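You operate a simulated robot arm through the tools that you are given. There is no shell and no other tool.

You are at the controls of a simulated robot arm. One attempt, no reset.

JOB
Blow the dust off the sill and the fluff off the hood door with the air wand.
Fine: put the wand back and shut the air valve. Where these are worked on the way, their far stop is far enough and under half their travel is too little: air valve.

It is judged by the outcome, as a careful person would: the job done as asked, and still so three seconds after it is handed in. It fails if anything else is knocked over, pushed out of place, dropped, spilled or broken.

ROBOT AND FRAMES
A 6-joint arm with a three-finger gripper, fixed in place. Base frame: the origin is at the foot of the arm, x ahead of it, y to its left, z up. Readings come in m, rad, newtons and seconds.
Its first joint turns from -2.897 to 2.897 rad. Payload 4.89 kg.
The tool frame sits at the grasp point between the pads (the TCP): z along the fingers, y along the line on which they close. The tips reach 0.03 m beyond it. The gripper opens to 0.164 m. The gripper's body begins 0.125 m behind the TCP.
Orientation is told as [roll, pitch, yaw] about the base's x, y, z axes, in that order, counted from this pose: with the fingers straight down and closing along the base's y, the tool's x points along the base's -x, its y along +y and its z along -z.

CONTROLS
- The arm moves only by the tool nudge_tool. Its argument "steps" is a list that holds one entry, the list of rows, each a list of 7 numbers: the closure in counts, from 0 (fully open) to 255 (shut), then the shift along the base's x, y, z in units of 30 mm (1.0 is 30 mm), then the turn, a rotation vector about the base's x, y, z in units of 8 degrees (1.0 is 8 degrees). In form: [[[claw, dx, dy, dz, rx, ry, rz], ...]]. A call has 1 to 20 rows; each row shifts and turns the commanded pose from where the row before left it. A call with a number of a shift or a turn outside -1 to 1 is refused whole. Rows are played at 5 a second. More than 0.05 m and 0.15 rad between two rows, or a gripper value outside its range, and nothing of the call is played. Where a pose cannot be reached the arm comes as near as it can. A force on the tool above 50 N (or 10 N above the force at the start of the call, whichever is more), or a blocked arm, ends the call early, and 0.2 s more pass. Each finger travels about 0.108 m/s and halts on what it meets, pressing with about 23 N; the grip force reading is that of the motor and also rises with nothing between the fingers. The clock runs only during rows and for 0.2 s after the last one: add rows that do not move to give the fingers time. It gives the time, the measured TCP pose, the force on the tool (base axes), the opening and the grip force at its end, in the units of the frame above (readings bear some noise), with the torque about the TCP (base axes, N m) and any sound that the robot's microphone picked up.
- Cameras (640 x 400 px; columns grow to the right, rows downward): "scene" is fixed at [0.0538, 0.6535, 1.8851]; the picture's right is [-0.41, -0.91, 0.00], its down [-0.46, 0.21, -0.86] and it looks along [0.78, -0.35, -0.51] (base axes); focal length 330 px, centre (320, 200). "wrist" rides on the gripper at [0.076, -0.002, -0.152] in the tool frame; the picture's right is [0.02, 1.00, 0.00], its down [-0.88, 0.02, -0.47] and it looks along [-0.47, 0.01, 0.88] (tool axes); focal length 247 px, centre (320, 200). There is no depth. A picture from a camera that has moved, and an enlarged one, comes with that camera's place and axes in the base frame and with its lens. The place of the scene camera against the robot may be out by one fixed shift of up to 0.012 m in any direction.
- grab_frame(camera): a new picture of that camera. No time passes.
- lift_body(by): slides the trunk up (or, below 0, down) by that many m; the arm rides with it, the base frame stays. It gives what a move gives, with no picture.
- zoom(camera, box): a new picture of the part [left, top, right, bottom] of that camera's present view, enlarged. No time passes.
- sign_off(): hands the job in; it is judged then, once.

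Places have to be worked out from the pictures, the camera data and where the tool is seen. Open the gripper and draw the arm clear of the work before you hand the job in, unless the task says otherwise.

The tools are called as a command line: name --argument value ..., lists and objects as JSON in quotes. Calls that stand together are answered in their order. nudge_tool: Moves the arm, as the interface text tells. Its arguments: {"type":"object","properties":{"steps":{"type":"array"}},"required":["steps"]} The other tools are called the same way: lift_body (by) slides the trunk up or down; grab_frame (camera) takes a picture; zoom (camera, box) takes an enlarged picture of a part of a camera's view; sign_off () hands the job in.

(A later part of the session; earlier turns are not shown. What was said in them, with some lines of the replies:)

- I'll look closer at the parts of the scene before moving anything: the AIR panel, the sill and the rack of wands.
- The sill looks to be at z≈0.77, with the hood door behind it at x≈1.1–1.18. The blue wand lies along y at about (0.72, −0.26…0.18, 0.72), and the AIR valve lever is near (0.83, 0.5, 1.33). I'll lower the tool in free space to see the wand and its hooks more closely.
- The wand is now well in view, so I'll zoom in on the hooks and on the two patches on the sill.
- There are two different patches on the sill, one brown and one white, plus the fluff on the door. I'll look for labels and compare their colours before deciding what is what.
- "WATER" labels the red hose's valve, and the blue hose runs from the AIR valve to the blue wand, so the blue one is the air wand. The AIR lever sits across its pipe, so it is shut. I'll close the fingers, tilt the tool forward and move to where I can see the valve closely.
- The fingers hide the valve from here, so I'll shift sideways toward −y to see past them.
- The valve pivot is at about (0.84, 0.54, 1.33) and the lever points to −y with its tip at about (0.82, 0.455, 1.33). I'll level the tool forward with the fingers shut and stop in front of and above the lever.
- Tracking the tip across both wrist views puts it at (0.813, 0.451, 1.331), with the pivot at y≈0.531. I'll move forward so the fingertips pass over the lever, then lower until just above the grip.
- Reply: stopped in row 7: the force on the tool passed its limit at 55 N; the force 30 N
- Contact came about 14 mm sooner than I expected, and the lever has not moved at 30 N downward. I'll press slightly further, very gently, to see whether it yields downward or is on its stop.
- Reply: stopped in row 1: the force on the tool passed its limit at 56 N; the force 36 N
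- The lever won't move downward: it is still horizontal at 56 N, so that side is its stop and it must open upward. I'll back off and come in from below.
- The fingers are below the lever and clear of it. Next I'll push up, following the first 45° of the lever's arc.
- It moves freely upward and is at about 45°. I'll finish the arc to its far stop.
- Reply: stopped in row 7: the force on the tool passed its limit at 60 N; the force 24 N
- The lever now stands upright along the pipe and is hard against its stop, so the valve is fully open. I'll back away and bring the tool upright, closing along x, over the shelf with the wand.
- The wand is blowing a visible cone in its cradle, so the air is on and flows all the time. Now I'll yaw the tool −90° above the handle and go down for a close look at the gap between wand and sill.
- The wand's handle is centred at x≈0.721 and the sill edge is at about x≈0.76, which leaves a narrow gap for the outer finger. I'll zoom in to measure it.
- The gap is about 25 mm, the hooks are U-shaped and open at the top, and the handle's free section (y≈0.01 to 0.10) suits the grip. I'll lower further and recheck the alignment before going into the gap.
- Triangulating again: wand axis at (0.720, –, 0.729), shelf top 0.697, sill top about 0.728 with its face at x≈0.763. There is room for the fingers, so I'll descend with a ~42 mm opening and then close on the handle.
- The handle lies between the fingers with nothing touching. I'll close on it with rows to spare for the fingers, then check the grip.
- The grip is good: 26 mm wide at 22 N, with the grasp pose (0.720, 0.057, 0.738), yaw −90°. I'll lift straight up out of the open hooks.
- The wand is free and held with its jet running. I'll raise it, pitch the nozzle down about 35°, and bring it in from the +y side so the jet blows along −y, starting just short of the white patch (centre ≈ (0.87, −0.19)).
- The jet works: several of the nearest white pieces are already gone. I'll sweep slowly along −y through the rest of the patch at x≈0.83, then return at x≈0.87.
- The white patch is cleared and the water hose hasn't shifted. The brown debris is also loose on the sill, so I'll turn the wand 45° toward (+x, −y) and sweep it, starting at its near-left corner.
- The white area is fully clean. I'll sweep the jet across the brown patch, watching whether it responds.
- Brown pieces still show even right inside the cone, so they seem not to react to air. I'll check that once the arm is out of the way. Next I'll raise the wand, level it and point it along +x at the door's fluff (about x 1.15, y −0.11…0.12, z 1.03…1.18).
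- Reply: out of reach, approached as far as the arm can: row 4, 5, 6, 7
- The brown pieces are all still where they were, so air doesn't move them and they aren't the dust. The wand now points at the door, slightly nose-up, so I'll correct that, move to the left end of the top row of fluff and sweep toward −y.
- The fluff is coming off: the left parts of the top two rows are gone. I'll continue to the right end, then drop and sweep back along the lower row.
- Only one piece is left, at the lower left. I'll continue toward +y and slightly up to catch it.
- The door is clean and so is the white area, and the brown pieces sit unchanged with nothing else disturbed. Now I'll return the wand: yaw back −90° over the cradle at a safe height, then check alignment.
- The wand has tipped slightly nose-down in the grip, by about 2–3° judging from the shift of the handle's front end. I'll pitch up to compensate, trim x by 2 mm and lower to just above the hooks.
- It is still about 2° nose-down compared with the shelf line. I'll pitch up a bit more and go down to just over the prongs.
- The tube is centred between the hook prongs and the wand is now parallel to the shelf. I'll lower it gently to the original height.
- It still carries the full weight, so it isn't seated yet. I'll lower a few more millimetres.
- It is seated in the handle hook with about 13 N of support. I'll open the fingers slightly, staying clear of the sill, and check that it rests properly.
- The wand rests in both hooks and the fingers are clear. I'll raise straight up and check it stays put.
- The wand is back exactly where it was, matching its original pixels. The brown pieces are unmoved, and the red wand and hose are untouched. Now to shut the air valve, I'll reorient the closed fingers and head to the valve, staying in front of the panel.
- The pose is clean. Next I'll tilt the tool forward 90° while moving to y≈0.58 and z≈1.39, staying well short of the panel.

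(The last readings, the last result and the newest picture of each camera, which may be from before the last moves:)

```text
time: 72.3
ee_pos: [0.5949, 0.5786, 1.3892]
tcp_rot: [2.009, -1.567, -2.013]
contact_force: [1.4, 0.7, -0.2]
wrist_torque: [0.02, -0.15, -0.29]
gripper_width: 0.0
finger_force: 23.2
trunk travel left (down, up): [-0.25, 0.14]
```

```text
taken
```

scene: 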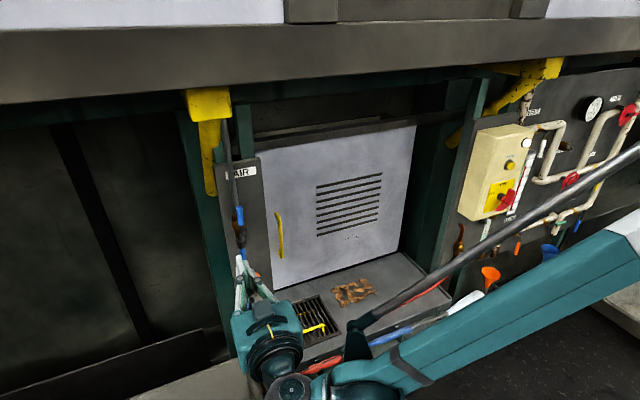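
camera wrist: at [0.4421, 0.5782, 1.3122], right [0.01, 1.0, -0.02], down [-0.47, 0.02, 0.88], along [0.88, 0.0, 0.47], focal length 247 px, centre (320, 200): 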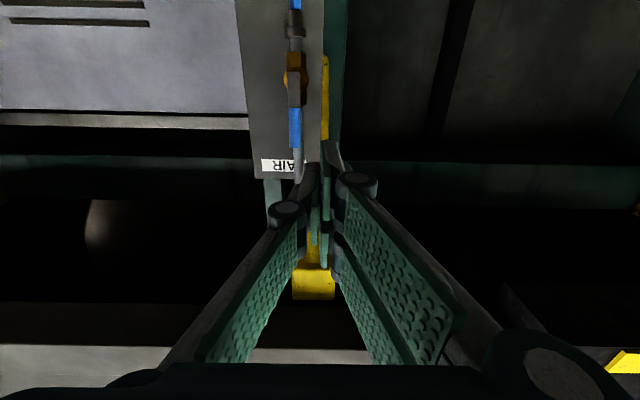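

The lever stands upright at y≈0.54, z 1.33–1.42, just to the −y side of the fingers. I'll move forward alongside it so the fingertips overlap the lever without reaching the pipe behind.

nudge_tool --steps '[[[255, 0.9, 0.3, 0.3, 0, 0, 0], [255, 0.9, 0, 0, 0, 0, 0], [255, 0.9, 0, 0, 0, 0, 0], [255, 0.9, 0, 0, 0, 0, 0], [255, 0.9, 0, 0, 0, 0, 0], [255, 0.9, 0, 0, 0, 0, 0], [255, 0.9, 0, 0, 0, 0, 0], [255, 0.3, 0, 0, 0, 0, 0], [255, 0, 0, 0, 0, 0, 0]]]'

grab_frame --camera "wrist"

zoom --camera "scene" --box '[180, 150, 340, 250]'

```text
time: 74.3
ee_pos: [0.7919, 0.585, 1.3987]
tcp_rot: [1.559, -1.567, -1.568]
contact_force: [0.5, -0.5, 0.5]
wrist_torque: [0.0, -0.03, -0.04]
gripper_width: 0.0
finger_force: 23.7
trunk travel left (down, up): [-0.25, 0.14]
```

```text
taken
camera wrist: at [0.6408, 0.5844, 1.322], right [0.01, 1.0, -0.02], down [-0.47, 0.02, 0.88], along [0.88, 0.0, 0.47], focal length 247 px, centre (320, 200)
```

wrist: 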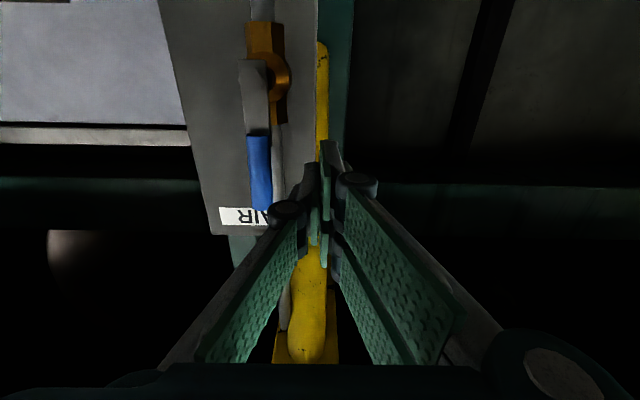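

```text
4.00 times, centred on (260, 200) of scene
camera zoom: at [0.0538, 0.6535, 1.8851], right [-0.41, -0.91, 0.0], down [-0.46, 0.21, -0.86], along [0.78, -0.35, -0.51], focal length 1318 px, centre (560, 200)
```

zoom: 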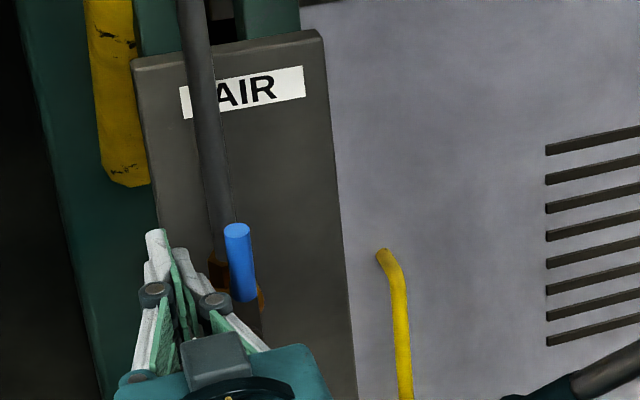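

The lever is at y≈0.541 with its tip at z≈1.42, and the fingers are beside it on the +y side. I'll push it over toward −y and down along its arc to the closed stop.

nudge_tool --steps '[[[255, 0, -0.4, -0.03, 0, 0, 0], [255, 0, -0.4, -0.03, 0, 0, 0], [255, 0, -0.37, 0.16, 0, 0, 0], [255, 0, -0.46, 0.09, 0, 0, 0], [255, 0, -0.53, -0.03, 0, 0, 0], [255, 0, -0.56, -0.2, 0, 0, 0], [255, 0, -0.52, -0.4, 0, 0, 0], [255, 0, -0.4, -0.5, 0, 0, 0], [255, 0, 0, 0, 0, 0, 0]]]'

zoom --camera "scene" --box '[180, 150, 340, 250]'

grab_frame --camera "wrist"

```text
time: 76.3
ee_pos: [0.7935, 0.4737, 1.3702]
tcp_rot: [1.589, -1.567, -1.598]
contact_force: [0.0, -0.2, -0.3]
wrist_torque: [0.0, 0.0, 0.0]
gripper_width: 0.0001
finger_force: 23.0
trunk travel left (down, up): [-0.25, 0.14]
```

```text
4.00 times, centred on (260, 200) of scene
camera zoom: at [0.0538, 0.6535, 1.8851], right [-0.41, -0.91, 0.0], down [-0.46, 0.21, -0.86], along [0.78, -0.35, -0.51], focal length 1318 px, centre (560, 200)
```

zoom: 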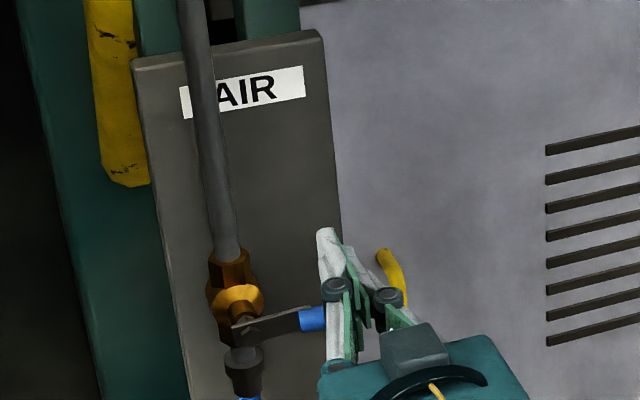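

```text
taken
camera wrist: at [0.6408, 0.4745, 1.2948], right [0.01, 1.0, -0.02], down [-0.47, 0.02, 0.88], along [0.88, 0.0, 0.47], focal length 247 px, centre (320, 200)
```

wrist: 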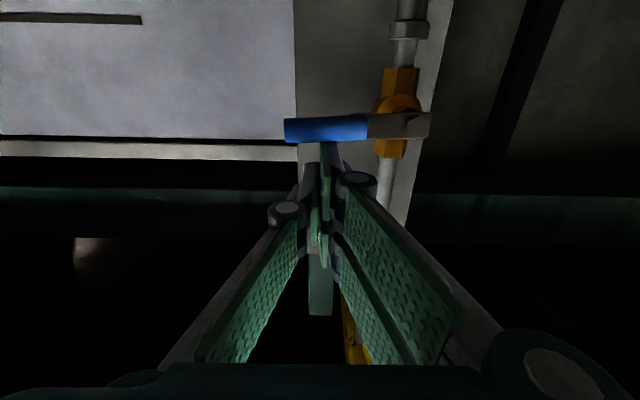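

It is nearly horizontal, with a few degrees left. I'll press down gently onto the closed stop.

nudge_tool --steps '[[[255, 0, 0, -0.15, 0, 0, 0], [255, 0, 0, -0.12, 0, 0, 0], [255, 0, 0, -0.1, 0, 0, 0], [255, 0, 0, -0.1, 0, 0, 0], [255, 0, 0, -0.1, 0, 0, 0], [255, 0, 0, -0.1, 0, 0, 0]]]'

zoom --camera "wrist" --box '[260, 80, 480, 220]'

grab_frame --camera "scene"

```text
time: 76.9
ee_pos: [0.7917, 0.4754, 1.3675]
tcp_rot: [3.061, -1.565, -3.067]
contact_force: [-1.4, -3.7, 29.7]
wrist_torque: [-0.06, -0.55, -0.2]
gripper_width: 0.0
finger_force: 23.6
trunk travel left (down, up): [-0.25, 0.14]
stopped in row 3: the force on the tool passed its limit at 58 N (the readings are from after the stop); the commanded pose is now the measured one
```

```text
2.86 times, centred on (370, 150) of wrist
camera zoom: at [0.6407, 0.4746, 1.2905], right [0.01, 1.0, -0.02], down [-0.48, 0.02, 0.88], along [0.88, 0.0, 0.48], focal length 706 px, centre (177, 343)
```

zoom: 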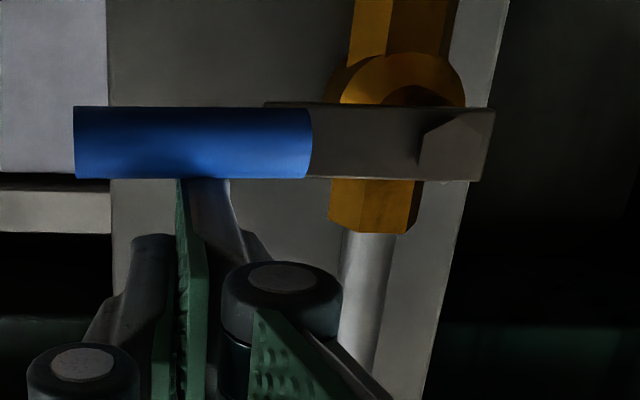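

```text
taken
```

scene: 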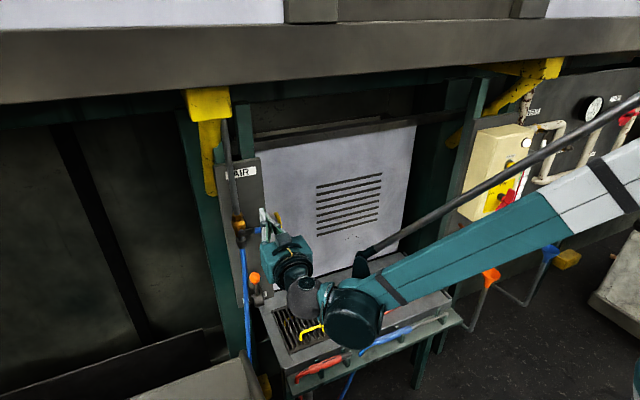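

The lever is horizontal and firm against the closed stop at 58 N, just as at the start. I'll back off up and away, return to a clear pose, open the gripper and inspect everything.

nudge_tool --steps '[[[255, 0, 0, 0.5, 0, 0, 0], [255, -0.9, 0, 0, 0, 0, 0], [255, -0.9, 0, 0, 0, 0, 0], [255, -0.9, 0, 0, 0, 0, 0], [255, -0.9, 0, 0, 0, 0, 0], [255, -0.9, 0, 0, 0, 0, 0], [255, -0.5, -0.8, 0.3, 0, 1, 0], [255, 0, -0.9, 0.3, 0, 1, 0], [255, 0, -0.9, 0.3, 0, 1, 0], [255, 0, -0.9, 0.3, 0, 1, 0], [255, 0, -0.9, 0.3, 0, 1, 0], [255, 0, -0.9, 0.3, 0, 1, 0], [255, 0, -0.9, 0.3, 0, 1, 0], [255, 0, -0.9, 0.3, 0, 1, 0], [200, 0, -0.9, 0.3, 0, 1, 0], [120, 0, -0.9, 0.3, 0, 1, 0], [60, 0, -0.9, 0.3, 0, 1, 0], [0, 0, -0.9, 0.3, 0, 0.2, 0], [0, 0, -0.9, 0.3, 0, 0, 0], [0, 0, 0, 0, 0, 0, 0]]]'

grab_frame --camera "scene"

grab_frame --camera "wrist"

zoom --camera "scene" --box '[240, 250, 480, 400]'

zoom --camera "scene" --box '[180, 150, 340, 250]'

```text
time: 81.1
ee_pos: [0.6437, 0.1266, 1.4957]
tcp_rot: [-0.006, -0.011, 0.0]
contact_force: [-0.6, -0.6, 0.7]
wrist_torque: [0.11, -0.12, 0.0]
gripper_width: 0.164
finger_force: 0.0
trunk travel left (down, up): [-0.25, 0.14]
```

```text
taken
```

scene: 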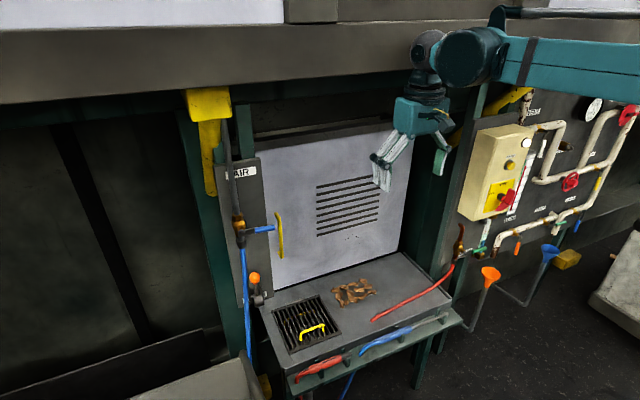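

```text
taken
camera wrist: at [0.5655, 0.1263, 1.6493], right [-0.02, 1.0, -0.01], down [0.88, 0.02, 0.48], along [0.48, 0.0, -0.88], focal length 247 px, centre (320, 200)
```

wrist: 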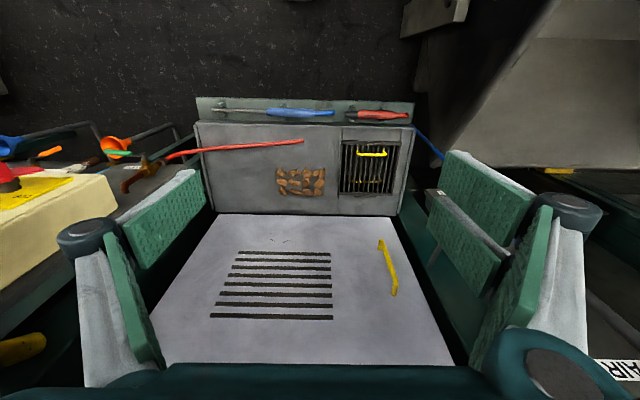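

```text
2.67 times, centred on (360, 325) of scene
camera zoom: at [0.0538, 0.6535, 1.8851], right [-0.41, -0.91, 0.0], down [-0.46, 0.21, -0.86], along [0.78, -0.35, -0.51], focal length 879 px, centre (213, -133)
```

zoom: 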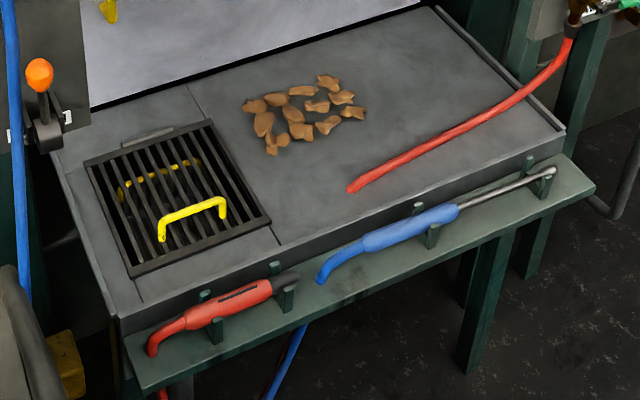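

```text
4.00 times, centred on (260, 200) of scene
camera zoom: at [0.0538, 0.6535, 1.8851], right [-0.41, -0.91, 0.0], down [-0.46, 0.21, -0.86], along [0.78, -0.35, -0.51], focal length 1318 px, centre (560, 200)
```

zoom: 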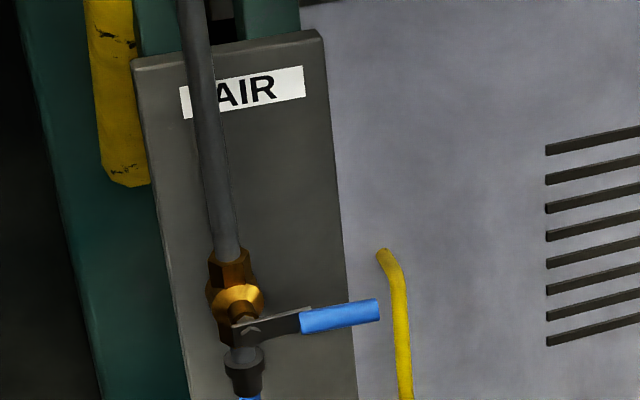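

The dust and the fluff are gone, and the wand is in its cradle with no jet. The valve lever is back in its closed position. The brown chips didn't react to the air, so I left them alone; nothing else has moved. The arm is clear and the gripper open, so I'm handing in.

sign_off

```text
The job is handed in.
```

I blew the white dust off the sill and all the fluff off the hood door. The wand is back in its hooks and the air valve is shut against its stop.

There is a brown patch still on the sill. I passed the jet over it and none of it moved, while the white dust and the fluff cleared at once. I took that to mean it wasn't the dust you meant and left it.

The last pictures show the water hose, the red wand, the grate and everything else where they were. The arm is drawn clear with the gripper open, and the job is handed in; no verdict came back.
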